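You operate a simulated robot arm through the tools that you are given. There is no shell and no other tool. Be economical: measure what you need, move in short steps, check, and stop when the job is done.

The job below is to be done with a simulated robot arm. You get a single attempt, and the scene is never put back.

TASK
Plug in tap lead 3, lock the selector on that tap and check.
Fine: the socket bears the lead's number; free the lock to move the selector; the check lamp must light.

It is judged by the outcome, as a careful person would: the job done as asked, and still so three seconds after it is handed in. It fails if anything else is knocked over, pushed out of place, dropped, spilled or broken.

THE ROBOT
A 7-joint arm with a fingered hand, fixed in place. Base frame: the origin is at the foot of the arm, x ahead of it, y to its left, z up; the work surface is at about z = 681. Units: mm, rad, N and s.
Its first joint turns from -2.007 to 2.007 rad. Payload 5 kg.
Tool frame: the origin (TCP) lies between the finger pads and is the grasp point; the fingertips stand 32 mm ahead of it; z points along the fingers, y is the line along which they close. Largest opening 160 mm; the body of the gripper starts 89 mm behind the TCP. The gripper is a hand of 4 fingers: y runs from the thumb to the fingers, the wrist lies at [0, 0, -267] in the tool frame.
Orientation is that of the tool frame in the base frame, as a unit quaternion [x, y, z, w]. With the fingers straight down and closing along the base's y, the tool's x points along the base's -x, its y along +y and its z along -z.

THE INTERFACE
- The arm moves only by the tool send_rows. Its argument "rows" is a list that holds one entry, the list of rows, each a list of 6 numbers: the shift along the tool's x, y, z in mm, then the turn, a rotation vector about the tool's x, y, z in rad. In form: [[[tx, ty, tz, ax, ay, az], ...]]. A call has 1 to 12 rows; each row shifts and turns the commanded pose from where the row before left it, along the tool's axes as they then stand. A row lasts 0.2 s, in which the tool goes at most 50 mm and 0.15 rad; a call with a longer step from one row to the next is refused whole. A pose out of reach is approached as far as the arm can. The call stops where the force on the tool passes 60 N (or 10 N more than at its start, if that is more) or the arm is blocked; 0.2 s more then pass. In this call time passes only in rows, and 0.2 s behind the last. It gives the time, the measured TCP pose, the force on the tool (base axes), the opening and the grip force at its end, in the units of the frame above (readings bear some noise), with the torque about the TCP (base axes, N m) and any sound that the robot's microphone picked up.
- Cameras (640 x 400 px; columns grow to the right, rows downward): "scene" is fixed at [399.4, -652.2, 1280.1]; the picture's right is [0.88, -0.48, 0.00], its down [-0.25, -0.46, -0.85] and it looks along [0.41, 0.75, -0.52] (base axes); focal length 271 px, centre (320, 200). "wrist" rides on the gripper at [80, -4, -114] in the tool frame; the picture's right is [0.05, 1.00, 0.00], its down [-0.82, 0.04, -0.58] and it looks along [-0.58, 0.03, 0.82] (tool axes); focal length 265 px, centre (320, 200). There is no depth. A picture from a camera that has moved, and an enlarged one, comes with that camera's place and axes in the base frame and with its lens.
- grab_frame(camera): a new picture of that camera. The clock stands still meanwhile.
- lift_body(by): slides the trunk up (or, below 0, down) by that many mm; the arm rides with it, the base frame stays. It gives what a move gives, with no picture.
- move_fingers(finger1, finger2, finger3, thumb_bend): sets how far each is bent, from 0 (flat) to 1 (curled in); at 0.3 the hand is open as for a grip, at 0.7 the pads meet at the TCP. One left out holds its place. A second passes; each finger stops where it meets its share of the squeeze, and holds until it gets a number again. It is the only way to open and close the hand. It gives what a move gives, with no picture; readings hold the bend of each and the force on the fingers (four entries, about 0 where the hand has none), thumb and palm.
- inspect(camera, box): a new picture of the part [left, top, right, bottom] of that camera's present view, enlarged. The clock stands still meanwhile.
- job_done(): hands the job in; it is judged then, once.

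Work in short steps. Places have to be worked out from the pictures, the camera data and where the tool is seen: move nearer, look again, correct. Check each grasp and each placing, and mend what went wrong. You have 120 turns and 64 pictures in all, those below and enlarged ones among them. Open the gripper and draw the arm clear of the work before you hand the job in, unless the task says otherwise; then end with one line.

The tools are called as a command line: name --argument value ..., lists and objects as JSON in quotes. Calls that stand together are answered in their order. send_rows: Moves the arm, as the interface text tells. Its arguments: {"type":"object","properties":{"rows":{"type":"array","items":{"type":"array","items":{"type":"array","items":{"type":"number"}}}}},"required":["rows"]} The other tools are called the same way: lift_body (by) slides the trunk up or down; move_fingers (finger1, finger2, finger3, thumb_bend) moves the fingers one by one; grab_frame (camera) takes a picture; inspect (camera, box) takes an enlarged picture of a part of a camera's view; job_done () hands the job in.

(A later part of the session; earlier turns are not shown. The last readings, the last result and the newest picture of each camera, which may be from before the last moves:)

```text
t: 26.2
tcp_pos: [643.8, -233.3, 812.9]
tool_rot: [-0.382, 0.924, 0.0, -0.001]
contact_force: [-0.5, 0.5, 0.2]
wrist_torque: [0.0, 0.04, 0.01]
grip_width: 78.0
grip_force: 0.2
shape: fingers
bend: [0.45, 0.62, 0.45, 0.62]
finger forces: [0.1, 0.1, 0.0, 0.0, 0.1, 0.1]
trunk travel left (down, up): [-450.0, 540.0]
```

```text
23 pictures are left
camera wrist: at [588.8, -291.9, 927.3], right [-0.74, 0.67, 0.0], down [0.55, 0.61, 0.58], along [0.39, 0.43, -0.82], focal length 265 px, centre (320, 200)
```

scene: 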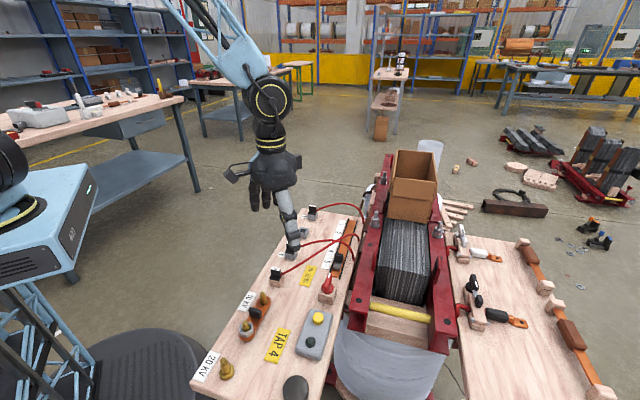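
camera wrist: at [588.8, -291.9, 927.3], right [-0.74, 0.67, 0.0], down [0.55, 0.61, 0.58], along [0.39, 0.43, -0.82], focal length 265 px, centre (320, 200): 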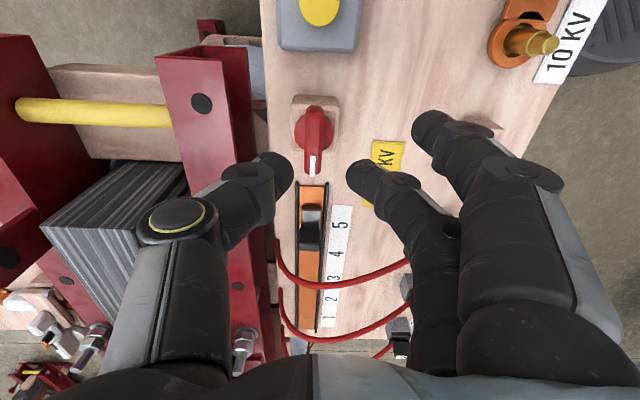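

Knob lies slightly toward −u (tool +x) and −3 in y. I shift and go down to 797, then look closely.

send_rows --rows '[[[6, -3, 16, 0, 0, 0]]]'

inspect --camera "wrist" --box '[240, 80, 400, 220]'

```text
t: 26.6
tcp_pos: [641.1, -240.3, 797.2]
tool_rot: [-0.383, 0.924, 0.0, 0.0]
contact_force: [0.1, 0.3, -0.5]
wrist_torque: [-0.01, 0.0, -0.04]
grip_width: 78.2
grip_force: 0.0
shape: fingers
bend: [0.45, 0.62, 0.45, 0.62]
finger forces: [0.0, 0.1, 0.1, 0.0, 0.0, 0.1]
trunk travel left (down, up): [-450.0, 540.0]
```

```text
2.86 times, centred on (320, 150) of wrist
camera zoom: at [586.5, -299.2, 912.1], right [-0.74, 0.67, 0.0], down [0.55, 0.61, 0.58], along [0.39, 0.43, -0.82], focal length 758 px, centre (320, 343)
```

zoom: 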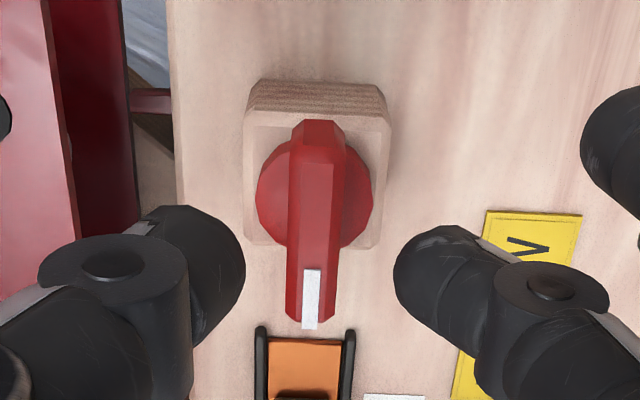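

Rotation centre is about −4 in tool x and −3 in y for the finger mid-line; bar spans z 724–750. I shift, lower the tips beside the bar and close.

send_rows --rows '[[[-4, -3, 8, 0, 0, 0], [0, 0, 12, 0, 0, 0], [0, 0, 13, 0, 0, 0]]]'

move_fingers --finger2 0.78 --thumb_bend 0.78

inspect --camera "wrist" --box '[240, 80, 400, 220]'

```text
t: 27.4
tcp_pos: [646.1, -237.9, 764.5]
tool_rot: [-0.383, 0.924, 0.0, 0.0]
contact_force: [0.7, 0.2, -0.3]
wrist_torque: [0.04, 0.01, 0.0]
grip_width: 78.4
grip_force: 0.1
shape: fingers
bend: [0.45, 0.62, 0.45, 0.62]
finger forces: [0.0, 0.0, 0.0, 0.0, 0.0, 0.0]
trunk travel left (down, up): [-450.0, 540.0]
```

```text
t: 28.4
tcp_pos: [646.7, -238.9, 765.0]
tool_rot: [-0.382, 0.924, 0.001, 0.0]
contact_force: [6.9, -5.0, -11.3]
wrist_torque: [-0.01, -0.07, 0.02]
grip_width: 66.7
grip_force: 12.0
shape: fingers
bend: [0.45, 0.7, 0.45, 0.69]
finger forces: [0.1, 8.4, 0.0, 0.0, 16.4, 0.1]
trunk travel left (down, up): [-450.0, 540.0]
```

```text
2.86 times, centred on (320, 150) of wrist
camera zoom: at [590.9, -297.7, 879.1], right [-0.74, 0.67, 0.0], down [0.55, 0.61, 0.58], along [0.39, 0.43, -0.82], focal length 758 px, centre (320, 343)
```

zoom: 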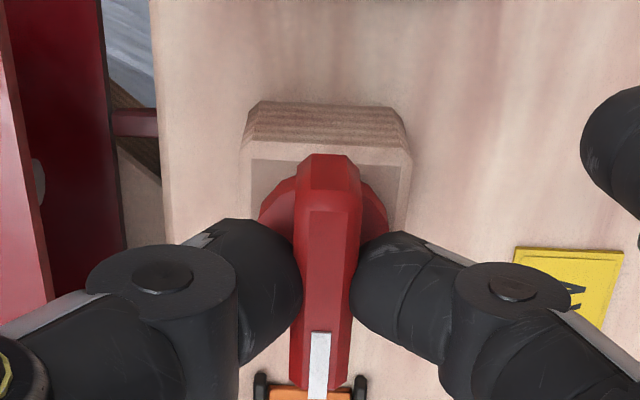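

Bar is gripped. I try a small clockwise turn (seen from above) and watch the torque.

send_rows --rows '[[[0, 0, 0, 0, 0, 0.1], [0, 0, 0, 0, 0, 0.1], [0, 0, 0, 0, 0, 0.1]]]'

inspect --camera "wrist" --box '[240, 80, 400, 220]'

```text
t: 29.2
tcp_pos: [646.4, -239.2, 764.4]
tool_rot: [-0.239, 0.971, 0.0, 0.0]
contact_force: [3.9, -5.1, -3.4]
wrist_torque: [-0.01, -0.01, 0.34]
grip_width: 66.4
grip_force: 18.4
shape: fingers
bend: [0.45, 0.7, 0.45, 0.69]
finger forces: [0.0, 15.1, 0.0, 0.0, 21.6, 0.0]
trunk travel left (down, up): [-450.0, 540.0]
```

```text
2.86 times, centred on (320, 150) of wrist
camera zoom: at [576.3, -279.1, 878.6], right [-0.51, 0.86, 0.0], down [0.7, 0.42, 0.58], along [0.5, 0.29, -0.82], focal length 758 px, centre (320, 343)
```

zoom: 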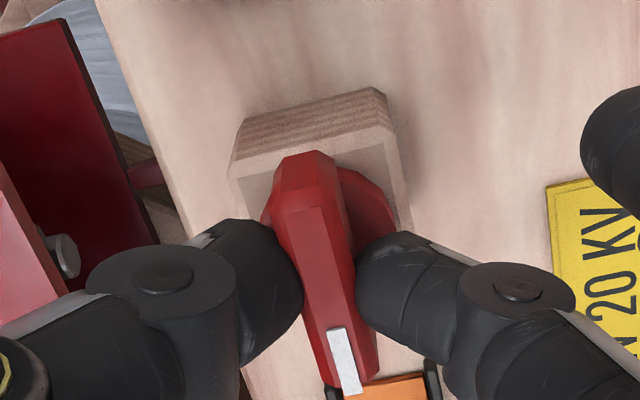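

The bar stayed put (torque 0.34 N m against me), so clockwise is blocked. I turn the other way.

send_rows --rows '[[[0, 0, 0, 0, 0, -0.14], [0, 0, 0, 0, 0, -0.14], [0, 0, 0, 0, 0, -0.14], [0, 0, 0, 0, 0, -0.14], [0, 0, 0, 0, 0, -0.14]]]'

inspect --camera "wrist" --box '[240, 80, 400, 220]'

```text
t: 30.4
tcp_pos: [647.4, -239.6, 762.5]
tool_rot: [-0.56, 0.829, 0.0, 0.0]
contact_force: [6.4, -2.1, -1.0]
wrist_torque: [0.0, -0.06, -0.07]
grip_width: 65.9
grip_force: 14.8
shape: fingers
bend: [0.45, 0.7, 0.45, 0.7]
finger forces: [0.1, 10.8, 0.0, 0.1, 17.8, 0.0]
trunk travel left (down, up): [-450.0, 540.0]
```

```text
2.86 times, centred on (320, 150) of wrist
camera zoom: at [620.3, -314.1, 878.0], right [-0.95, 0.32, 0.0], down [0.26, 0.77, 0.58], along [0.19, 0.55, -0.82], focal length 758 px, centre (320, 343)
```

zoom: 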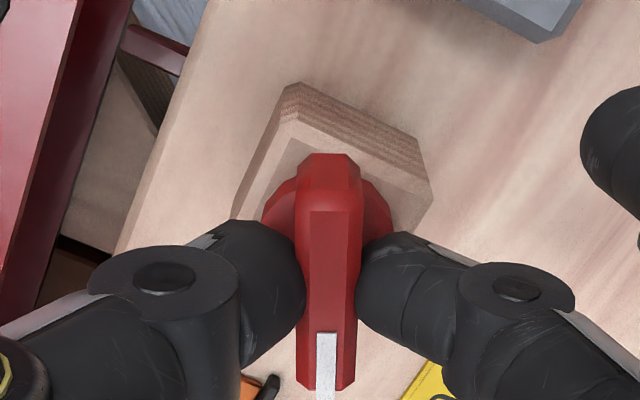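

The knob turns counter-clockwise with the hand. I continue to about 90°.

send_rows --rows '[[[0, 0, 0, 0, 0, -0.14], [0, 0, 0, 0, 0, -0.14], [0, 0, 0, 0, 0, -0.14], [0, 0, 0, 0, 0, -0.14], [0, 0, 0, 0, 0, -0.14], [0, 0, 0, 0, 0, -0.14], [0, 0, 0, 0, 0, -0.14], [0, 0, 0, 0, 0, -0.14]]]'

grab_frame --camera "wrist"

```text
t: 32.0
tcp_pos: [650.0, -245.2, 778.2]
tool_rot: [0.848, -0.529, 0.01, 0.002]
contact_force: [-2.6, 3.9, 31.2]
wrist_torque: [0.2, 0.19, 0.01]
grip_width: 58.4
grip_force: 0.0
shape: fingers
bend: [0.45, 0.74, 0.45, 0.76]
finger forces: [0.0, 0.0, 0.1, 0.0, 0.0, 0.0]
out of reach, approached as far as the arm can: row 7, 8
trunk travel left (down, up): [-450.0, 540.0]
stopped in row 8: the force on the tool passed its limit at 114 N (the readings are from after the stop); the commanded pose is now the measured one
```

```text
18 pictures are left
camera wrist: at [685.4, -312.7, 894.0], right [-0.88, -0.48, -0.01], down [-0.4, 0.72, 0.56], along [-0.27, 0.49, -0.83], focal length 265 px, centre (320, 200)
```

wrist: 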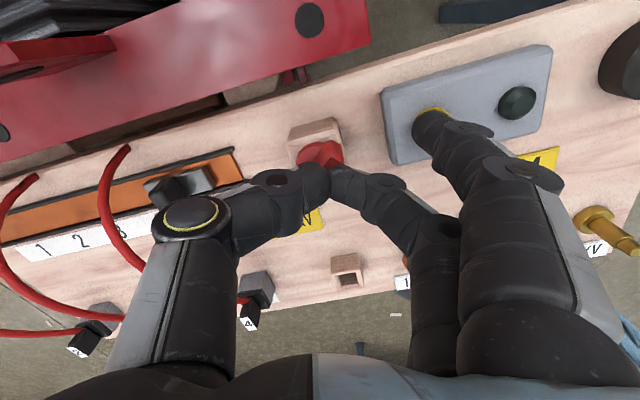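

Joint limit was reached in the last rows and the hand shifted; 31 N remains. I raise straight up gently before anything else.

send_rows --rows '[[[0, 0, -10, 0, 0, 0], [0, 0, -20, 0, 0, 0], [0, 0, -30, 0, 0, 0], [0, 0, -30, 0, 0, 0]]]'

grab_frame --camera "scene"

inspect --camera "scene" --box '[260, 190, 390, 340]'

```text
t: 33.0
tcp_pos: [647.6, -243.2, 865.2]
tool_rot: [0.848, -0.53, 0.008, 0.004]
contact_force: [0.1, -0.3, 0.1]
wrist_torque: [0.03, 0.01, 0.0]
grip_width: 59.5
grip_force: 0.1
shape: fingers
bend: [0.45, 0.72, 0.45, 0.74]
finger forces: [0.1, 0.1, 0.0, 0.0, 0.0, 0.0]
trunk travel left (down, up): [-450.0, 540.0]
```

```text
17 pictures are left
```

scene: 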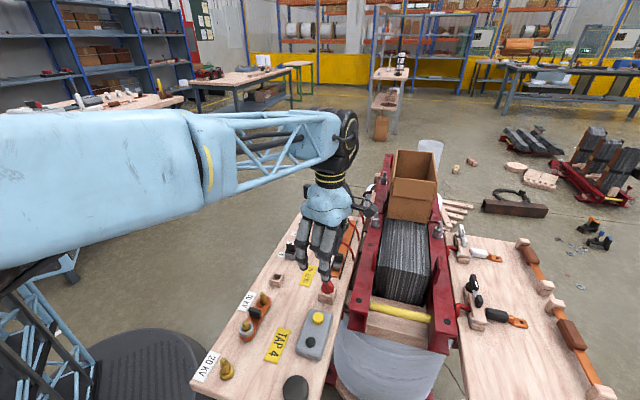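

```text
2.67 times, centred on (325, 265) of scene
camera zoom: at [399.4, -652.2, 1280.1], right [0.88, -0.48, 0.0], down [-0.25, -0.46, -0.85], along [0.41, 0.75, -0.52], focal length 723 px, centre (307, 27)
```

zoom: 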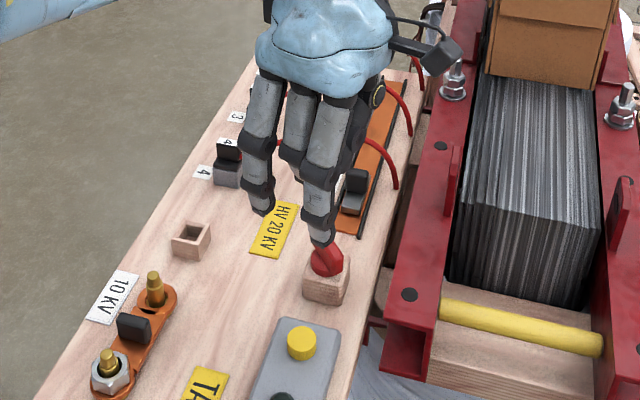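

Nothing is disturbed and the hand is clear. I unwind the wrist back to the 45° orientation used before and open the pinch.

send_rows --rows '[[[0, 0, 0, 0, 0, 0.14], [0, 0, 0, 0, 0, 0.14], [0, 0, 0, 0, 0, 0.14], [0, 0, 0, 0, 0, 0.14], [0, 0, 0, 0, 0, 0.14], [0, 0, 0, 0, 0, 0.14], [0, 0, 0, 0, 0, 0.14], [0, 0, 0, 0, 0, 0.14], [0, 0, 0, 0, 0, 0.14], [0, 0, 0, 0, 0, 0.14], [0, 0, 0, 0, 0, 0.14], [0, 0, 0, 0, 0, 0.14]]]'

send_rows --rows '[[[0, 0, 0, 0, 0, 0.14], [0, 0, 0, 0, 0, 0.14], [0, 0, 0, 0, 0, 0.14], [0, 0, 0, 0, 0, 0.14], [0, 0, 0, 0, 0, 0.14], [0, 0, 0, 0, 0, 0.14], [0, 0, 0, 0, 0, 0.14], [0, 0, 0, 0, 0, 0.14]]]'

move_fingers --finger1 0.45 --finger2 0.6 --finger3 0.45 --thumb_bend 0.6

```text
t: 35.6
tcp_pos: [649.8, -242.8, 863.6]
tool_rot: [-0.17, 0.985, -0.008, 0.004]
contact_force: [0.1, 0.4, 1.1]
wrist_torque: [0.02, 0.0, -0.01]
grip_width: 59.5
grip_force: 0.0
shape: fingers
bend: [0.45, 0.72, 0.45, 0.74]
finger forces: [0.1, 0.1, 0.0, 0.1, 0.0, 0.1]
trunk travel left (down, up): [-450.0, 540.0]
```

```text
t: 37.4
tcp_pos: [649.3, -243.6, 862.1]
tool_rot: [0.378, 0.926, -0.005, 0.008]
contact_force: [0.8, -1.0, 0.5]
wrist_torque: [0.01, 0.04, 0.02]
grip_width: 59.5
grip_force: 0.0
shape: fingers
bend: [0.45, 0.72, 0.45, 0.74]
finger forces: [0.0, 0.0, 0.0, 0.0, 0.1, 0.0]
trunk travel left (down, up): [-450.0, 540.0]
```

```text
t: 38.4
tcp_pos: [648.7, -244.6, 863.4]
tool_rot: [0.378, 0.926, -0.005, 0.008]
contact_force: [-0.9, 0.1, 0.2]
wrist_torque: [0.01, 0.02, -0.01]
grip_width: 81.1
grip_force: 0.0
shape: fingers
bend: [0.45, 0.6, 0.45, 0.6]
finger forces: [0.0, 0.0, 0.0, 0.0, 0.1, 0.0]
trunk travel left (down, up): [-450.0, 540.0]
```

Now I move about 129 mm along the board axis to above the selector slider and look.

send_rows --rows '[[[4, 43, 0, 0, 0, 0], [4, 43, 0, 0, 0, 0], [4, 43, 0, 0, 0, 0]]]'

grab_frame --camera "wrist"

```text
t: 39.2
tcp_pos: [732.0, -143.6, 861.5]
tool_rot: [0.377, 0.926, -0.005, 0.008]
contact_force: [0.5, 0.2, -0.1]
wrist_torque: [-0.01, 0.01, 0.0]
grip_width: 81.5
grip_force: 0.0
shape: fingers
bend: [0.45, 0.6, 0.45, 0.6]
finger forces: [0.0, 0.0, 0.0, 0.0, 0.0, 0.0]
trunk travel left (down, up): [-450.0, 540.0]
```

```text
15 pictures are left
camera wrist: at [669.3, -88.7, 974.9], right [0.66, 0.75, 0.0], down [0.61, -0.53, 0.59], along [0.44, -0.39, -0.81], focal length 265 px, centre (320, 200)
```

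wrist: 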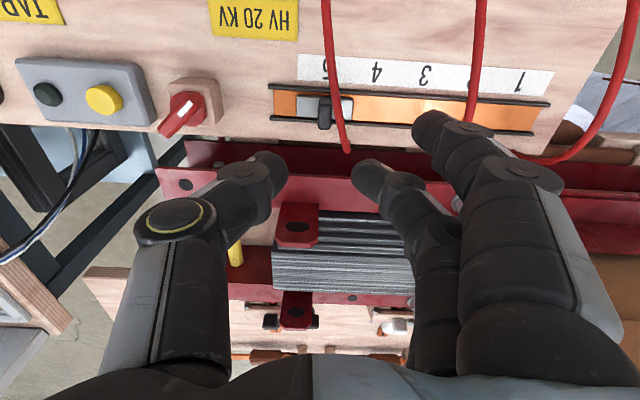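

The knob seems only partly turned, so I check it and the slider close up.

inspect --camera "wrist" --box '[150, 50, 370, 180]'

```text
2.91 times, centred on (260, 115) of wrist
camera zoom: at [669.3, -88.7, 974.9], right [0.66, 0.75, 0.0], down [0.61, -0.53, 0.59], along [0.44, -0.39, -0.81], focal length 772 px, centre (494, 447)
```

zoom: 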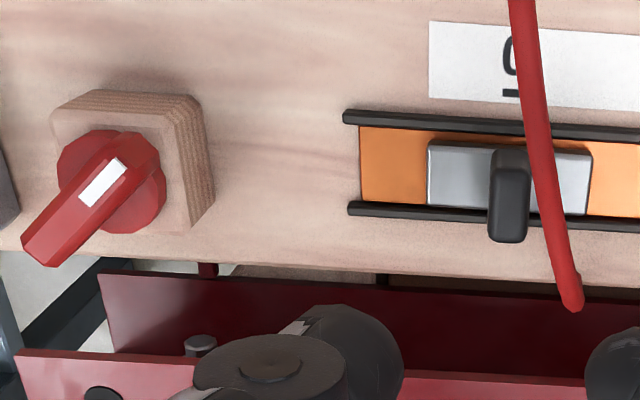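

The bar turned only about 38° and points at 83°; it needs roughly 52° more. I go back above it, curl the two outer fingers away, and align the hand across the bar.

send_rows --rows '[[[-0.5, -42.4, 0, 0, 0, 0], [-0.5, -42.4, 0, 0, 0, 0], [-0.5, -42.4, 0, 0, 0, 0], [0, 0, 0, 0, 0, 0.13], [0, 0, 0, 0, 0, 0.13], [0, 0, 0, 0, 0, 0.13], [0, 0, 0, 0, 0, 0.13], [0, 0, 0, 0, 0, 0.13], [0, 0, 0, 0, 0, 0.13], [0, 0, 0, 0, 0, 0.13]]]'

move_fingers --finger1 1.0 --finger2 0.6 --finger3 1.0 --thumb_bend 0.6

send_rows --rows '[[[0, 0, 30, 0, 0, 0], [0, 0, 30, 0, 0, 0]]]'

grab_frame --camera "wrist"

```text
t: 41.4
tcp_pos: [642.4, -235.7, 863.4]
tool_rot: [0.746, 0.666, -0.001, 0.009]
contact_force: [0.1, 0.2, -0.4]
wrist_torque: [-0.01, -0.02, 0.0]
grip_width: 81.6
grip_force: 0.0
shape: fingers
bend: [0.45, 0.6, 0.45, 0.6]
finger forces: [0.1, 0.0, 0.0, 0.0, 0.0, 0.1]
trunk travel left (down, up): [-450.0, 540.0]
```

```text
t: 42.4
tcp_pos: [642.6, -235.6, 863.6]
tool_rot: [0.746, 0.666, -0.001, 0.009]
contact_force: [-0.1, 0.2, 0.2]
wrist_torque: [0.0, 0.01, 0.02]
grip_width: 55.2
grip_force: 0.1
shape: fingers
bend: [1.0, 0.6, 1.0, 0.6]
finger forces: [0.0, 0.0, 0.0, 0.0, 0.1, 0.1]
trunk travel left (down, up): [-450.0, 540.0]
```

```text
t: 43.0
tcp_pos: [642.2, -236.3, 801.6]
tool_rot: [0.745, 0.667, -0.001, 0.009]
contact_force: [0.3, 0.2, -0.3]
wrist_torque: [0.02, -0.02, 0.03]
grip_width: 55.4
grip_force: 0.2
shape: fingers
bend: [1.0, 0.6, 1.0, 0.6]
finger forces: [0.1, 0.1, 0.1, 0.1, 0.0, 0.0]
trunk travel left (down, up): [-450.0, 540.0]
```

```text
13 pictures are left
camera wrist: at [644.5, -153.7, 914.6], right [1.0, -0.06, 0.01], down [-0.06, -0.81, 0.59], along [-0.03, -0.59, -0.81], focal length 265 px, centre (320, 200)
```

wrist: 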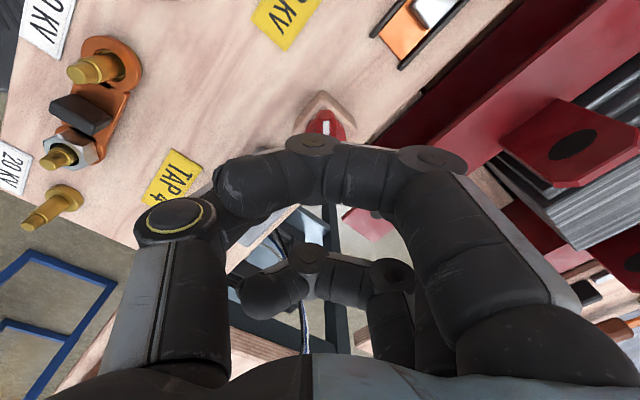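

The marker end sits at tool x ≈ +20, y ≈ +2, as wanted for the pinch. I descend to 764 and close on the bar.

send_rows --rows '[[[0, 0, 13, 0, 0, 0], [0, 0, 12, 0, 0, 0], [0, 0, 12, 0, 0, 0]]]'

move_fingers --finger2 0.78 --thumb_bend 0.78

send_rows --rows '[[[0, 0, 0, 0, 0, -0.12], [0, 0, 0, 0, 0, -0.12], [0, 0, 0, 0, 0, -0.12], [0, 0, 0, 0, 0, -0.12], [0, 0, 0, 0, 0, -0.12]]]'

```text
t: 43.8
tcp_pos: [642.9, -235.1, 767.8]
tool_rot: [0.747, 0.665, -0.001, 0.009]
contact_force: [0.7, 0.1, -0.2]
wrist_torque: [0.0, 0.05, 0.02]
grip_width: 55.4
grip_force: 0.1
shape: fingers
bend: [1.0, 0.6, 1.0, 0.6]
finger forces: [0.1, 0.0, 0.1, 0.1, 0.0, 0.1]
trunk travel left (down, up): [-450.0, 540.0]
```

```text
t: 44.8
tcp_pos: [640.9, -236.8, 766.9]
tool_rot: [0.746, 0.666, -0.001, 0.009]
contact_force: [-2.5, 1.2, -9.0]
wrist_torque: [0.0, 0.02, 0.06]
grip_width: 49.4
grip_force: 11.2
shape: fingers
bend: [1.0, 0.67, 1.0, 0.71]
finger forces: [0.1, 9.7, 0.0, 0.0, 12.2, 0.1]
trunk travel left (down, up): [-450.0, 540.0]
```

```text
t: 46.0
tcp_pos: [643.7, -238.4, 767.0]
tool_rot: [0.516, 0.857, -0.004, 0.01]
contact_force: [-4.0, -9.7, -4.4]
wrist_torque: [-0.18, 0.03, -0.05]
grip_width: 49.9
grip_force: 12.2
shape: fingers
bend: [1.0, 0.67, 1.0, 0.71]
finger forces: [0.1, 8.1, 0.0, 0.0, 16.2, 0.0]
trunk travel left (down, up): [-450.0, 540.0]
```

Turning with low torque; I continue the remaining part and watch for the stop.

send_rows --rows '[[[0, 0, 0, 0, 0, -0.12], [0, 0, 0, 0, 0, -0.12], [0, 0, 0, 0, 0, -0.12], [0, 0, 0, 0, 0, -0.06]]]'

inspect --camera "scene" --box '[290, 250, 370, 320]'

```text
t: 47.0
tcp_pos: [644.9, -237.2, 766.4]
tool_rot: [0.326, 0.945, -0.005, 0.007]
contact_force: [-0.7, -15.8, 5.2]
wrist_torque: [-0.31, -0.06, -0.08]
grip_width: 49.3
grip_force: 14.6
shape: fingers
bend: [1.0, 0.68, 1.0, 0.71]
finger forces: [0.0, 9.0, 0.1, 0.0, 20.6, 0.0]
trunk travel left (down, up): [-450.0, 540.0]
```

```text
5.71 times, centred on (330, 285) of scene
camera zoom: at [399.4, -652.2, 1280.1], right [0.88, -0.48, 0.0], down [-0.25, -0.46, -0.85], along [0.41, 0.75, -0.52], focal length 1550 px, centre (263, -286)
```

zoom: 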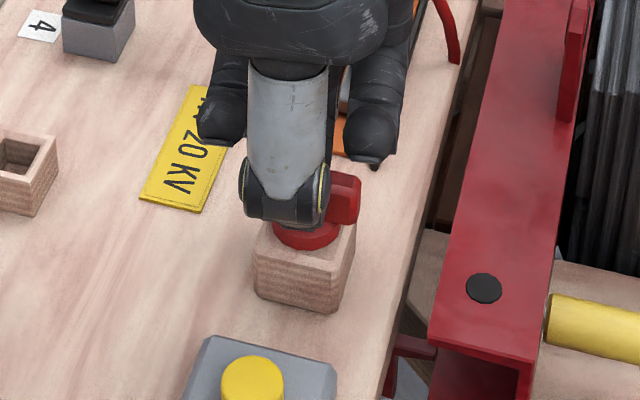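

The bar now lies across the board, about 90°+ from where it started. I release, rise and move on to the slider.

move_fingers --finger2 0.58 --thumb_bend 0.58

send_rows --rows '[[[0, 0, -20, 0, 0, 0], [0, 0, -30, 0, 0, 0], [0, 0, -40, 0, 0, 0], [0, 0, 0, 0, 0, 0.12], [4, 43, 0, 0, 0, 0], [4, 43, 0, 0, 0, 0], [4, 42, 0, 0, 0, 0]]]'

inspect --camera "wrist" --box '[130, 40, 450, 240]'

```text
t: 48.0
tcp_pos: [645.0, -235.5, 764.6]
tool_rot: [0.326, 0.945, -0.005, 0.008]
contact_force: [0.4, -0.4, 0.2]
wrist_torque: [0.01, -0.01, 0.01]
grip_width: 57.1
grip_force: 0.0
shape: fingers
bend: [1.0, 0.57, 1.0, 0.57]
finger forces: [0.0, 0.0, 0.0, 0.0, 0.1, 0.0]
trunk travel left (down, up): [-450.0, 540.0]
```

```text
t: 49.6
tcp_pos: [724.7, -137.4, 854.5]
tool_rot: [0.383, 0.924, -0.004, 0.008]
contact_force: [0.5, -0.5, -0.2]
wrist_torque: [-0.01, -0.01, -0.02]
grip_width: 57.3
grip_force: 0.0
shape: fingers
bend: [1.0, 0.57, 1.0, 0.57]
finger forces: [0.0, 0.0, 0.0, 0.0, 0.0, 0.1]
trunk travel left (down, up): [-450.0, 540.0]
```

```text
2.00 times, centred on (290, 140) of wrist
camera zoom: at [661.8, -81.0, 967.2], right [0.67, 0.74, 0.0], down [0.6, -0.54, 0.59], along [0.44, -0.4, -0.81], focal length 531 px, centre (380, 320)
```

zoom: 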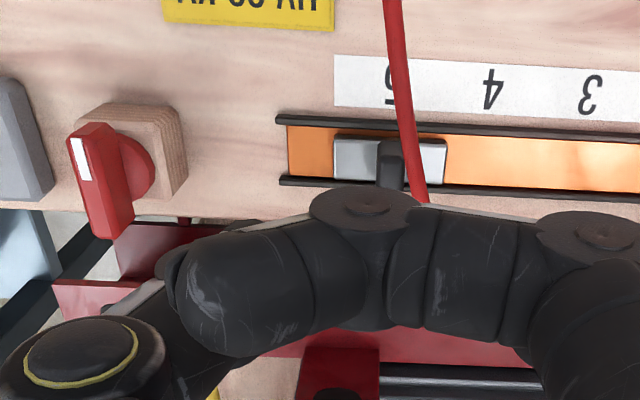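

The knob now points outward, 90° from before. The selector handle is about −15.5 in tool x and +6 in tool y; I shift over it, descend partway and check from the scene camera.

send_rows --rows '[[[-8, 2.5, 25, 0, 0, 0], [-7.5, 2, 30, 0, 0, 0], [0, 0, 30, 0, 0, 0]]]'

inspect --camera "scene" --box '[310, 215, 380, 285]'

inspect --camera "wrist" --box '[220, 60, 420, 200]'

```text
t: 50.4
tcp_pos: [738.5, -149.9, 771.6]
tool_rot: [0.382, 0.924, -0.005, 0.008]
contact_force: [-0.4, 0.0, -1.0]
wrist_torque: [0.01, -0.03, 0.01]
grip_width: 57.1
grip_force: 0.0
shape: fingers
bend: [1.0, 0.57, 1.0, 0.57]
finger forces: [0.0, 0.0, 0.0, 0.1, 0.0, 0.0]
trunk travel left (down, up): [-450.0, 540.0]
```

```text
5.71 times, centred on (345, 250) of scene
camera zoom: at [399.4, -652.2, 1280.1], right [0.88, -0.48, 0.0], down [-0.25, -0.46, -0.85], along [0.41, 0.75, -0.52], focal length 1550 px, centre (177, -86)
```

zoom: 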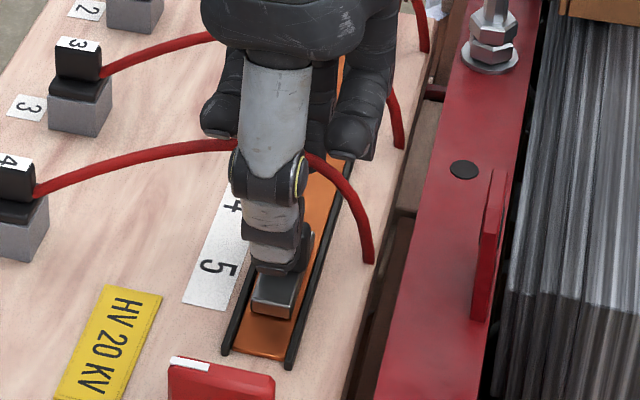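

```text
2.86 times, centred on (320, 130) of wrist
camera zoom: at [676.3, -93.0, 884.4], right [0.67, 0.74, 0.0], down [0.6, -0.54, 0.59], along [0.44, -0.4, -0.81], focal length 758 px, centre (320, 400)
```

zoom: 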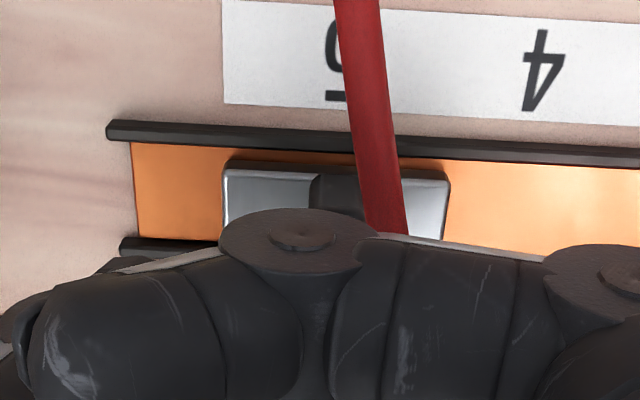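

Handle sits between the thumb and finger with about +2 mm y offset. I descend 40 mm and close on it.

send_rows --rows '[[[0, 2, 14, 0, 0, 0], [0, 0, 14, 0, 0, 0], [0, 0, 12, 0, 0, 0]]]'

move_fingers --finger2 0.78 --thumb_bend 0.78

inspect --camera "scene" --box '[310, 215, 380, 285]'

```text
t: 51.2
tcp_pos: [741.4, -146.2, 730.3]
tool_rot: [0.383, 0.924, -0.005, 0.007]
contact_force: [0.3, 0.8, 0.1]
wrist_torque: [0.05, -0.02, -0.01]
grip_width: 57.1
grip_force: 0.1
shape: fingers
bend: [1.0, 0.57, 1.0, 0.57]
finger forces: [0.1, 0.1, 0.1, 0.0, 0.0, 0.0]
trunk travel left (down, up): [-450.0, 540.0]
```

```text
t: 52.2
tcp_pos: [740.1, -147.2, 730.0]
tool_rot: [0.383, 0.924, -0.006, 0.007]
contact_force: [-2.9, -1.8, -8.9]
wrist_torque: [0.16, -0.14, 0.03]
grip_width: 50.6
grip_force: 12.9
shape: fingers
bend: [1.0, 0.61, 1.0, 0.69]
finger forces: [0.0, 12.5, 0.1, 0.0, 13.3, 0.1]
trunk travel left (down, up): [-450.0, 540.0]
```

```text
5.71 times, centred on (345, 250) of scene
camera zoom: at [399.4, -652.2, 1280.1], right [0.88, -0.48, 0.0], down [-0.25, -0.46, -0.85], along [0.41, 0.75, -0.52], focal length 1550 px, centre (177, -86)
```

zoom: 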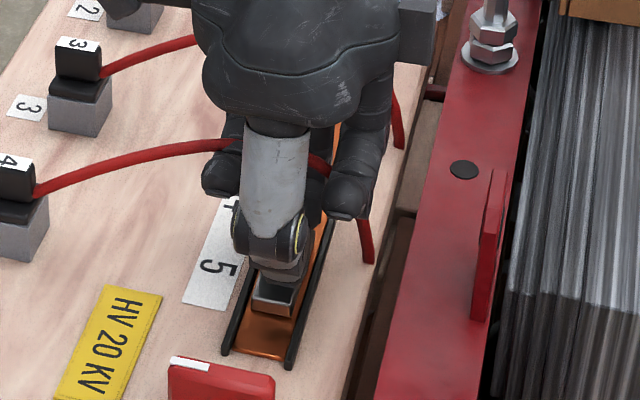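

The slider handle is pinched, and the cable passes through without any effect. I push 20 mm along the rail first to see that it moves freely.

send_rows --rows '[[[0, 5, 0, 0, 0, 0], [0, 7, 0, 0, 0, 0], [0, 8, 0, 0, 0, 0]]]'

```text
t: 53.0
tcp_pos: [756.6, -130.6, 731.5]
tool_rot: [0.382, 0.924, -0.005, 0.007]
contact_force: [1.0, -3.4, -11.0]
wrist_torque: [0.04, -0.2, -0.09]
grip_width: 50.1
grip_force: 11.6
shape: fingers
bend: [1.0, 0.59, 1.0, 0.7]
finger forces: [0.0, 10.8, 0.0, 0.0, 11.9, 0.0]
trunk travel left (down, up): [-450.0, 540.0]
```

It moves freely. I go the remaining 80 mm toward mark 3 and check.

send_rows --rows '[[[0, 14, 0, 0, 0, 0], [0, 14, 0, 0, 0, 0], [0, 14, 0, 0, 0, 0], [0, 14, 0, 0, 0, 0], [0, 12, 0, 0, 0, 0], [0, 10, 0, 0, 0, 0]]]'

inspect --camera "wrist" --box '[220, 20, 420, 160]'

```text
t: 54.4
tcp_pos: [812.9, -74.2, 730.0]
tool_rot: [0.382, 0.924, -0.006, 0.009]
contact_force: [0.4, -3.2, -1.5]
wrist_torque: [0.19, -0.29, -0.07]
grip_width: 49.7
grip_force: 13.7
shape: fingers
bend: [1.0, 0.6, 1.0, 0.71]
finger forces: [0.0, 14.2, 0.1, 0.0, 13.5, 0.1]
trunk travel left (down, up): [-450.0, 540.0]
```

```text
2.86 times, centred on (320, 90) of wrist
camera zoom: at [750.3, -18.3, 843.7], right [0.67, 0.74, 0.0], down [0.6, -0.54, 0.59], along [0.44, -0.4, -0.81], focal length 758 px, centre (320, 514)
```

zoom: 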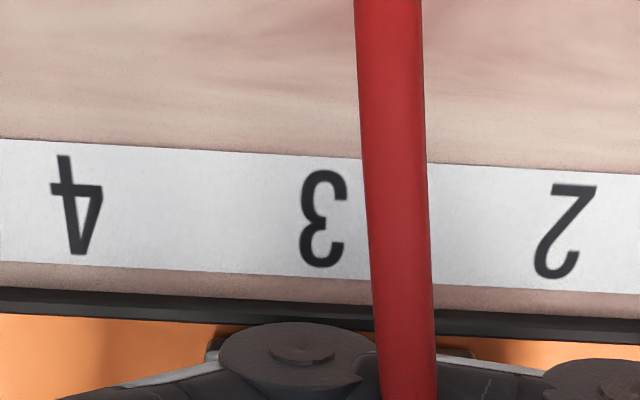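

The slider is at mark 3 or roughly 2 mm beyond. I nudge back 1.5 mm, release, rise and look at the alignment.

send_rows --rows '[[[0, -1.5, 0, 0, 0, 0]]]'

move_fingers --finger2 0.57 --thumb_bend 0.57

send_rows --rows '[[[0, 0, -15, 0, 0, 0], [0, 0, -40, 0, 0, 0], [0, 0, -45, 0, 0, 0], [20, 0, -20, 0, 0, 0]]]'

inspect --camera "wrist" --box '[200, 30, 440, 200]'

```text
t: 54.8
tcp_pos: [811.6, -75.8, 731.2]
tool_rot: [0.382, 0.924, -0.005, 0.009]
contact_force: [4.2, -4.0, -1.0]
wrist_torque: [0.19, -0.48, -0.22]
grip_width: 49.9
grip_force: 12.8
shape: fingers
bend: [1.0, 0.59, 1.0, 0.71]
finger forces: [0.0, 16.4, 0.0, 0.1, 10.7, 0.1]
trunk travel left (down, up): [-450.0, 540.0]
```

```text
t: 55.8
tcp_pos: [810.4, -76.1, 730.8]
tool_rot: [0.382, 0.924, -0.005, 0.008]
contact_force: [-2.3, 0.6, 5.6]
wrist_torque: [0.11, -0.05, -0.01]
grip_width: 57.4
grip_force: 2.7
shape: fingers
bend: [1.0, 0.57, 1.0, 0.56]
finger forces: [0.0, 5.1, 0.0, 0.0, 0.1, 0.0]
trunk travel left (down, up): [-450.0, 540.0]
```

```text
t: 56.8
tcp_pos: [791.9, -59.9, 850.2]
tool_rot: [0.382, 0.924, -0.005, 0.007]
contact_force: [0.1, -0.9, -1.2]
wrist_torque: [0.03, -0.01, 0.01]
grip_width: 57.6
grip_force: 0.1
shape: fingers
bend: [1.0, 0.56, 1.0, 0.56]
finger forces: [0.0, 0.0, 0.0, 0.0, 0.1, 0.0]
trunk travel left (down, up): [-450.0, 540.0]
```

```text
2.35 times, centred on (320, 115) of wrist
camera zoom: at [729.8, -3.7, 963.0], right [0.67, 0.74, 0.0], down [0.6, -0.54, 0.59], along [0.44, -0.4, -0.81], focal length 624 px, centre (320, 400)
```

zoom: 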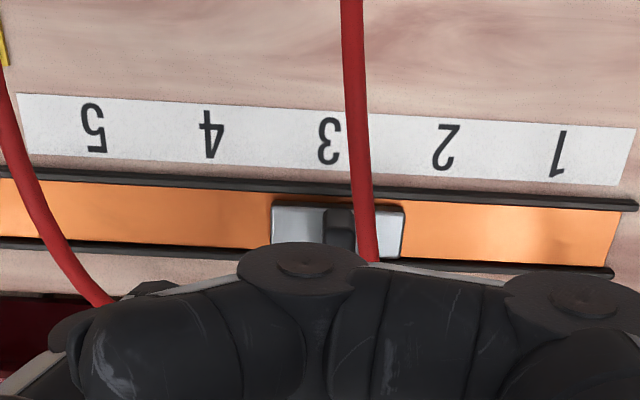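

The handle sits about 4 mm past mark 3. I go back down, pinch it again and draw it back 4 mm, opening wider on release.

move_fingers --finger2 0.54 --thumb_bend 0.54

send_rows --rows '[[[-20, 3, 20, 0, 0, 0], [0, 0, 45, 0, 0, 0], [0, 0, 40, 0, 0, 0], [0, 0, 14, 0, 0, 0]]]'

move_fingers --finger2 0.78 --thumb_bend 0.78

send_rows --rows '[[[0, -2, 0, 0, 0, 0], [0, -2, 0, 0, 0, 0], [0, 0, 0, 0, 0, 0]]]'

```text
t: 57.8
tcp_pos: [792.7, -59.5, 849.5]
tool_rot: [0.381, 0.924, -0.005, 0.007]
contact_force: [-0.7, 0.4, 0.4]
wrist_torque: [0.01, -0.04, 0.0]
grip_width: 59.2
grip_force: 0.0
shape: fingers
bend: [1.0, 0.54, 1.0, 0.54]
finger forces: [0.1, 0.0, 0.1, 0.0, 0.0, 0.0]
trunk travel left (down, up): [-450.0, 540.0]
```

```text
t: 58.8
tcp_pos: [813.9, -74.5, 731.8]
tool_rot: [0.383, 0.924, -0.006, 0.009]
contact_force: [0.6, 0.2, 0.2]
wrist_torque: [0.01, 0.01, 0.02]
grip_width: 59.1
grip_force: 0.1
shape: fingers
bend: [1.0, 0.54, 1.0, 0.54]
finger forces: [0.1, 0.0, 0.1, 0.0, 0.1, 0.1]
trunk travel left (down, up): [-450.0, 540.0]
```

```text
t: 59.8
tcp_pos: [814.0, -75.1, 731.3]
tool_rot: [0.382, 0.924, -0.005, 0.008]
contact_force: [-3.4, -1.4, -13.2]
wrist_torque: [-0.01, 0.0, 0.03]
grip_width: 50.5
grip_force: 12.1
shape: fingers
bend: [1.0, 0.71, 1.0, 0.69]
finger forces: [0.0, 10.5, 0.1, 0.1, 14.3, 0.1]
trunk travel left (down, up): [-450.0, 540.0]
```

```text
t: 60.6
tcp_pos: [810.6, -77.5, 731.6]
tool_rot: [0.382, 0.924, -0.005, 0.007]
contact_force: [0.5, -2.7, -10.7]
wrist_torque: [-0.02, -0.03, -0.01]
grip_width: 50.3
grip_force: 12.2
shape: fingers
bend: [1.0, 0.7, 1.0, 0.7]
finger forces: [0.1, 11.6, 0.0, 0.0, 12.8, 0.0]
trunk travel left (down, up): [-450.0, 540.0]
```

Now the pinch is symmetric and the handle sits near u ≈ 520, matching mark 3. I release, rise, and verify.

move_fingers --finger2 0.54 --thumb_bend 0.54

send_rows --rows '[[[0, 0, -15, 0, 0, 0], [0, 0, -40, 0, 0, 0], [0, 0, -45, 0, 0, 0], [20, 0, -20, 0, 0, 0]]]'

inspect --camera "wrist" --box '[200, 30, 440, 200]'

```text
t: 61.6
tcp_pos: [810.0, -78.1, 732.3]
tool_rot: [0.382, 0.924, -0.005, 0.008]
contact_force: [-0.4, 0.5, -0.4]
wrist_torque: [0.0, -0.01, 0.0]
grip_width: 58.8
grip_force: 0.1
shape: fingers
bend: [1.0, 0.54, 1.0, 0.54]
finger forces: [0.0, 0.0, 0.0, 0.0, 0.0, 0.0]
trunk travel left (down, up): [-450.0, 540.0]
```

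```text
t: 62.6
tcp_pos: [794.0, -61.3, 852.7]
tool_rot: [0.382, 0.924, -0.005, 0.008]
contact_force: [-0.9, -0.7, -0.5]
wrist_torque: [-0.03, -0.04, 0.0]
grip_width: 59.0
grip_force: 0.0
shape: fingers
bend: [1.0, 0.54, 1.0, 0.54]
finger forces: [0.1, 0.1, 0.1, 0.0, 0.0, 0.0]
trunk travel left (down, up): [-450.0, 540.0]
```

```text
2.35 times, centred on (320, 115) of wrist
camera zoom: at [732.1, -4.9, 966.0], right [0.67, 0.74, 0.0], down [0.6, -0.54, 0.59], along [0.44, -0.4, -0.81], focal length 624 px, centre (320, 400)
```

zoom: 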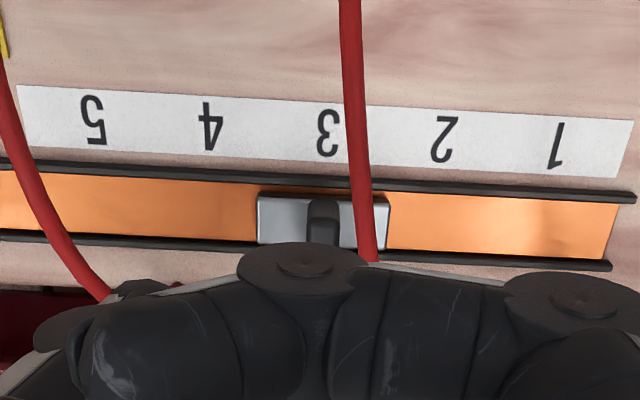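

Slider is right on mark 3. Now back above the knob; I first test in the air that the hand can make the clockwise turn needed for locking.

send_rows --rows '[[[-3, -38.2, 0, 0, 0, 0], [-3, -38.2, 0, 0, 0, 0], [-3, -38.2, 0, 0, 0, 0], [-3, -38.2, 0, 0, 0, 0], [-3, -38.2, 0, 0, 0, 0], [-3, -38.2, 0, 0, 0, 0]]]'

send_rows --rows '[[[0, 0, 0, 0, 0, 0.14], [0, 0, 0, 0, 0, 0.14], [0, 0, 0, 0, 0, 0.14], [0, 0, 0, 0, 0, 0.14], [0, 0, 0, 0, 0, 0.14], [0, 0, 0, 0, 0, 0.14], [0, 0, 0, 0, 0, 0.14], [0, 0, 0, 0, 0, 0.14], [0, 0, 0, 0, 0, 0.14], [0, 0, 0, 0, 0, 0.14], [0, 0, 0, 0, 0, 0.14]]]'

```text
t: 64.0
tcp_pos: [642.3, -235.3, 853.3]
tool_rot: [0.382, 0.924, -0.005, 0.008]
contact_force: [0.4, 0.0, 0.0]
wrist_torque: [-0.02, 0.0, 0.01]
grip_width: 59.0
grip_force: 0.2
shape: fingers
bend: [1.0, 0.54, 1.0, 0.54]
finger forces: [0.1, 0.1, 0.0, 0.0, 0.0, 0.0]
trunk travel left (down, up): [-450.0, 540.0]
```

```text
t: 66.4
tcp_pos: [643.7, -236.1, 852.6]
tool_rot: [0.918, 0.397, 0.002, 0.009]
contact_force: [0.2, -0.4, 0.0]
wrist_torque: [0.06, 0.0, 0.01]
grip_width: 59.0
grip_force: 0.0
shape: fingers
bend: [1.0, 0.54, 1.0, 0.54]
finger forces: [0.0, 0.1, 0.1, 0.0, 0.0, 0.0]
trunk travel left (down, up): [-450.0, 540.0]
```

The turn is reachable. I rotate back across the bar, descend to 766 and grip it.

send_rows --rows '[[[0, 0, 0, 0, 0, -0.137], [0, 0, 0, 0, 0, -0.137], [0, 0, 0, 0, 0, -0.137], [0, 0, 0, 0, 0, -0.137], [0, 0, 0, 0, 0, -0.137], [0, 0, 0, 0, 0, -0.137], [0, 0, 0, 0, 0, -0.137], [0, 0, 0, 0, 0, -0.137], [0, 0, 0, 0, 0, -0.137], [0, 0, 0, 0, 0, -0.137], [0, 0, 0, 0, 0, -0.137], [0, 0, 0, 0, 0, -0.133]]]'

send_rows --rows '[[[0, 0, 35, 0, 0, 0], [0, 0, 30, 0, 0, 0], [0, 0, 22, 0, 0, 0]]]'

inspect --camera "scene" --box '[290, 250, 370, 320]'

```text
t: 69.0
tcp_pos: [644.2, -235.6, 853.4]
tool_rot: [0.334, 0.943, -0.005, 0.008]
contact_force: [-0.2, -0.3, 0.7]
wrist_torque: [0.01, 0.01, 0.0]
grip_width: 59.1
grip_force: 0.0
shape: fingers
bend: [1.0, 0.54, 1.0, 0.54]
finger forces: [0.1, 0.1, 0.1, 0.0, 0.0, 0.1]
trunk travel left (down, up): [-450.0, 540.0]
```

```text
t: 69.8
tcp_pos: [644.1, -237.3, 763.5]
tool_rot: [0.336, 0.942, -0.005, 0.007]
contact_force: [0.7, -0.5, -0.3]
wrist_torque: [-0.05, -0.01, -0.01]
grip_width: 59.1
grip_force: 0.3
shape: fingers
bend: [1.0, 0.54, 1.0, 0.54]
finger forces: [0.1, 0.0, 0.0, 0.0, 0.0, 0.0]
trunk travel left (down, up): [-450.0, 540.0]
```

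```text
5.71 times, centred on (330, 285) of scene
camera zoom: at [399.4, -652.2, 1280.1], right [0.88, -0.48, 0.0], down [-0.25, -0.46, -0.85], along [0.41, 0.75, -0.52], focal length 1550 px, centre (263, -286)
```

zoom: 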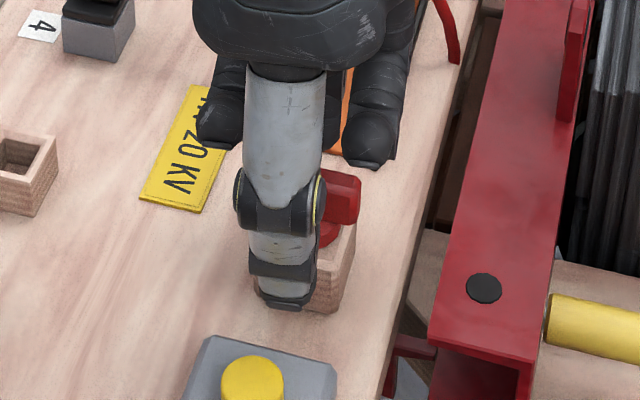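

Thumb and finger straddle the bar. I close and turn it clockwise back toward the selector.

move_fingers --finger2 0.78 --thumb_bend 0.78

send_rows --rows '[[[0, 0, 0, 0, 0, 0.12], [0, 0, 0, 0, 0, 0.12], [0, 0, 0, 0, 0, 0.12], [0, 0, 0, 0, 0, 0.12], [0, 0, 0, 0, 0, 0.12], [0, 0, 0, 0, 0, 0.12]]]'

```text
t: 70.8
tcp_pos: [644.8, -238.9, 763.0]
tool_rot: [0.336, 0.942, -0.005, 0.007]
contact_force: [-2.2, -3.3, -10.1]
wrist_torque: [-0.03, 0.03, -0.04]
grip_width: 50.2
grip_force: 11.8
shape: fingers
bend: [1.0, 0.68, 1.0, 0.7]
finger forces: [0.0, 9.6, 0.0, 0.0, 13.8, 0.1]
trunk travel left (down, up): [-450.0, 540.0]
```

```text
t: 72.2
tcp_pos: [644.6, -236.8, 766.0]
tool_rot: [0.646, 0.763, -0.002, 0.009]
contact_force: [-8.9, 3.7, -14.5]
wrist_torque: [0.11, 0.12, 0.06]
grip_width: 50.4
grip_force: 11.7
shape: fingers
bend: [1.0, 0.68, 1.0, 0.69]
finger forces: [0.1, 7.3, 0.1, 0.1, 15.5, 0.1]
trunk travel left (down, up): [-450.0, 540.0]
```

Low torque so far; I continue to the locked stop.

send_rows --rows '[[[0, 0, 0, 0, 0, 0.12], [0, 0, 0, 0, 0, 0.12], [0, 0, 0, 0, 0, 0.12], [0, 0, 0, 0, 0, 0.12], [0, 0, 0, 0, 0, 0.12], [0, 0, 0, 0, 0, 0.12], [0, 0, 0, 0, 0, 0.12]]]'

```text
t: 73.8
tcp_pos: [645.5, -236.3, 766.5]
tool_rot: [0.902, 0.432, 0.002, 0.009]
contact_force: [-3.6, 12.6, -12.7]
wrist_torque: [0.23, 0.04, 0.07]
grip_width: 50.4
grip_force: 11.7
shape: fingers
bend: [1.0, 0.68, 1.0, 0.69]
finger forces: [0.0, 7.1, 0.1, 0.0, 16.7, 0.1]
trunk travel left (down, up): [-450.0, 540.0]
```

send_rows --rows '[[[0, 0, 0, 0, 0, 0.08], [0, 0, 0, 0, 0, 0.08], [0, 0, 0, 0, 0, 0.06]]]'

```text
t: 74.6
tcp_pos: [646.0, -236.2, 765.5]
tool_rot: [0.943, 0.331, 0.002, 0.008]
contact_force: [-3.7, 14.1, -3.4]
wrist_torque: [0.25, 0.05, 0.05]
grip_width: 50.5
grip_force: 13.2
shape: fingers
bend: [1.0, 0.69, 1.0, 0.69]
finger forces: [0.0, 7.1, 0.1, 0.1, 19.6, 0.1]
trunk travel left (down, up): [-450.0, 540.0]
```

send_rows --rows '[[[0, 0, 0, 0, 0, 0.06], [0, 0, 0, 0, 0, 0.06]]]'

```text
t: 75.2
tcp_pos: [645.5, -237.8, 764.5]
tool_rot: [0.962, 0.274, 0.002, 0.009]
contact_force: [-0.3, 12.2, -3.6]
wrist_torque: [0.23, -0.04, 0.18]
grip_width: 50.3
grip_force: 15.3
shape: fingers
bend: [1.0, 0.69, 1.0, 0.69]
finger forces: [0.1, 10.8, 0.0, 0.1, 19.4, 0.0]
trunk travel left (down, up): [-450.0, 540.0]
```

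Torque and grip rise: the locked stop is reached. I release, rise, and turn the hand back, then look at the knob.

move_fingers --finger2 0.54 --thumb_bend 0.54

send_rows --rows '[[[0, 0, -20, 0, 0, 0], [0, 0, -35, 0, 0, 0], [0, 0, -40, 0, 0, 0], [0, 0, 0, 0, 0, -0.14], [0, 0, 0, 0, 0, -0.14], [0, 0, 0, 0, 0, -0.14], [0, 0, 0, 0, 0, -0.14], [0, 0, 0, 0, 0, -0.14], [0, 0, 0, 0, 0, -0.14], [0, 0, 0, 0, 0, -0.14], [0, 0, 0, 0, 0, -0.14], [0, 0, 0, 0, 0, -0.14]]]'

send_rows --rows '[[[0, 0, 0, 0, 0, -0.14], [0, 0, 0, 0, 0, -0.14], [0, 0, 0, 0, 0, -0.14], [0, 0, 0, 0, 0, -0.13], [30, 0, 0, 0, 0, 0]]]'

grab_frame --camera "wrist"

```text
t: 76.2
tcp_pos: [646.2, -237.3, 765.5]
tool_rot: [0.961, 0.275, 0.003, 0.008]
contact_force: [0.2, -0.2, -0.8]
wrist_torque: [-0.01, -0.02, -0.02]
grip_width: 59.0
grip_force: 0.1
shape: fingers
bend: [1.0, 0.54, 1.0, 0.54]
finger forces: [0.1, 0.0, 0.0, 0.0, 0.1, 0.1]
trunk travel left (down, up): [-450.0, 540.0]
```

```text
t: 78.8
tcp_pos: [644.2, -234.9, 862.4]
tool_rot: [0.614, 0.789, -0.003, 0.009]
contact_force: [0.2, 0.4, 0.1]
wrist_torque: [0.04, -0.01, -0.01]
grip_width: 59.2
grip_force: 0.1
shape: fingers
bend: [1.0, 0.54, 1.0, 0.54]
finger forces: [0.0, 0.0, 0.1, 0.1, 0.0, 0.0]
trunk travel left (down, up): [-450.0, 540.0]
```

```text
t: 80.0
tcp_pos: [621.7, -213.1, 859.3]
tool_rot: [0.377, 0.926, -0.005, 0.008]
contact_force: [-0.2, -0.9, 0.1]
wrist_torque: [-0.01, -0.02, 0.06]
grip_width: 59.1
grip_force: 0.1
shape: fingers
bend: [1.0, 0.54, 1.0, 0.54]
finger forces: [0.1, 0.0, 0.0, 0.0, 0.0, 0.0]
trunk travel left (down, up): [-450.0, 540.0]
```

```text
3 pictures are left
camera wrist: at [559.3, -157.7, 972.4], right [0.66, 0.75, 0.0], down [0.61, -0.53, 0.59], along [0.44, -0.39, -0.81], focal length 265 px, centre (320, 200)
```

wrist: 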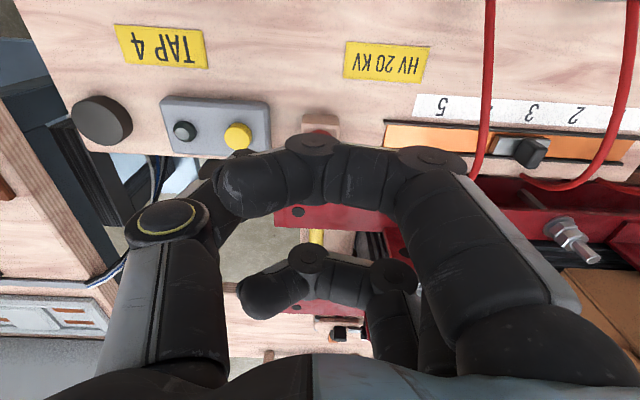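

The button is at about (583,−291,715). I rotate the hand so its fingers stay away from the knob, move over the button and close thumb and finger into a single tip.

send_rows --rows '[[[-13.8, -41.1, 0, 0, 0, 0], [-13.8, -41.1, 0, 0, 0, 0], [0, 0, 0, 0, 0, -0.145], [0, 0, 0, 0, 0, -0.145], [0, 0, 0, 0, 0, -0.145], [0, 0, 0, 0, 0, -0.145], [0, 0, 0, 0, 0, -0.145], [0, 0, 0, 0, 0, -0.145], [0, 0, 0, 0, 0, -0.145], [0, 0, 0, 0, 0, -0.145], [0, 0, 0, 0, 0, -0.145], [0, 0, 0, 0, 0, -0.145]]]'

move_fingers --finger2 0.74 --thumb_bend 0.74

send_rows --rows '[[[0, 0, 35, 0, 0, -0.1], [0, 0, 35, 0, 0, 0], [0, 0, 20, 0, 0, 0]]]'

```text
t: 82.6
tcp_pos: [585.7, -293.6, 860.5]
tool_rot: [-0.332, 0.943, -0.008, 0.002]
contact_force: [-0.2, -0.5, -0.4]
wrist_torque: [0.0, 0.02, 0.03]
grip_width: 58.6
grip_force: 0.1
shape: fingers
bend: [1.0, 0.54, 1.0, 0.54]
finger forces: [0.1, 0.0, 0.0, 0.1, 0.0, 0.0]
trunk travel left (down, up): [-450.0, 540.0]
```

```text
t: 83.6
tcp_pos: [585.2, -293.5, 861.6]
tool_rot: [-0.331, 0.944, -0.009, 0.002]
contact_force: [0.8, -0.2, 0.9]
wrist_torque: [-0.01, 0.0, 0.01]
grip_width: 49.6
grip_force: 0.0
shape: fingers
bend: [1.0, 0.72, 1.0, 0.72]
finger forces: [0.0, 0.1, 0.0, 0.0, 0.1, 0.0]
trunk travel left (down, up): [-450.0, 540.0]
```

```text
t: 84.4
tcp_pos: [585.9, -294.1, 770.7]
tool_rot: [-0.378, 0.926, -0.008, 0.002]
contact_force: [0.0, -0.5, -0.1]
wrist_torque: [-0.03, -0.01, 0.02]
grip_width: 49.9
grip_force: 0.0
shape: fingers
bend: [1.0, 0.72, 1.0, 0.72]
finger forces: [0.1, 0.0, 0.1, 0.0, 0.0, 0.1]
trunk travel left (down, up): [-450.0, 540.0]
```

I spend one picture to check tip-over-button alignment and the knob's locked position.

inspect --camera "scene" --box '[275, 230, 375, 360]'

```text
3.08 times, centred on (325, 295) of scene
camera zoom: at [399.4, -652.2, 1280.1], right [0.88, -0.48, 0.0], down [-0.25, -0.46, -0.85], along [0.41, 0.75, -0.52], focal length 834 px, centre (305, -92)
```

zoom: 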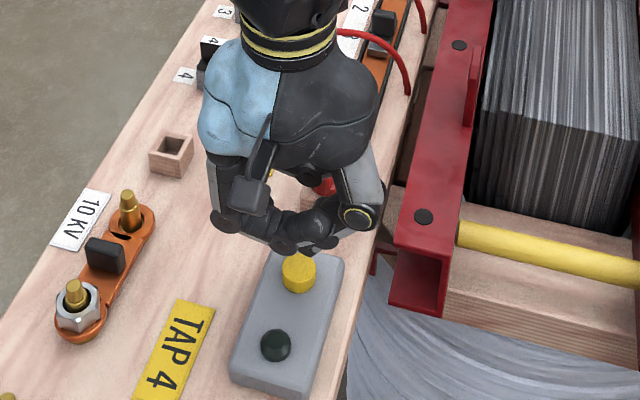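

The closed tips are right over the yellow button and the lamp is dark. I press down in small steps until I feel the button.

send_rows --rows '[[[0, 0, 4, 0, 0, 0], [0, 0, 4, 0, 0, 0], [0, 0, 3, 0, 0, 0], [0, 0, 3, 0, 0, 0]]]'

```text
t: 85.4
tcp_pos: [586.9, -294.8, 757.3]
tool_rot: [-0.378, 0.926, -0.009, 0.002]
contact_force: [0.2, -0.2, 0.0]
wrist_torque: [0.01, -0.01, 0.01]
grip_width: 49.7
grip_force: 0.1
shape: fingers
bend: [1.0, 0.72, 1.0, 0.72]
finger forces: [0.0, 0.0, 0.1, 0.1, 0.1, 0.0]
trunk travel left (down, up): [-450.0, 540.0]
```

send_rows --rows '[[[0, 0, 3, 0, 0, 0], [0, 0, 3, 0, 0, 0], [0, 0, 2, 0, 0, 0]]]'

```text
t: 86.2
tcp_pos: [586.3, -293.3, 748.2]
tool_rot: [-0.377, 0.926, -0.009, 0.002]
contact_force: [0.6, -0.4, -0.3]
wrist_torque: [0.03, 0.03, 0.0]
grip_width: 49.5
grip_force: 0.1
shape: fingers
bend: [1.0, 0.72, 1.0, 0.72]
finger forces: [0.1, 0.0, 0.0, 0.1, 0.0, 0.0]
trunk travel left (down, up): [-450.0, 540.0]
```

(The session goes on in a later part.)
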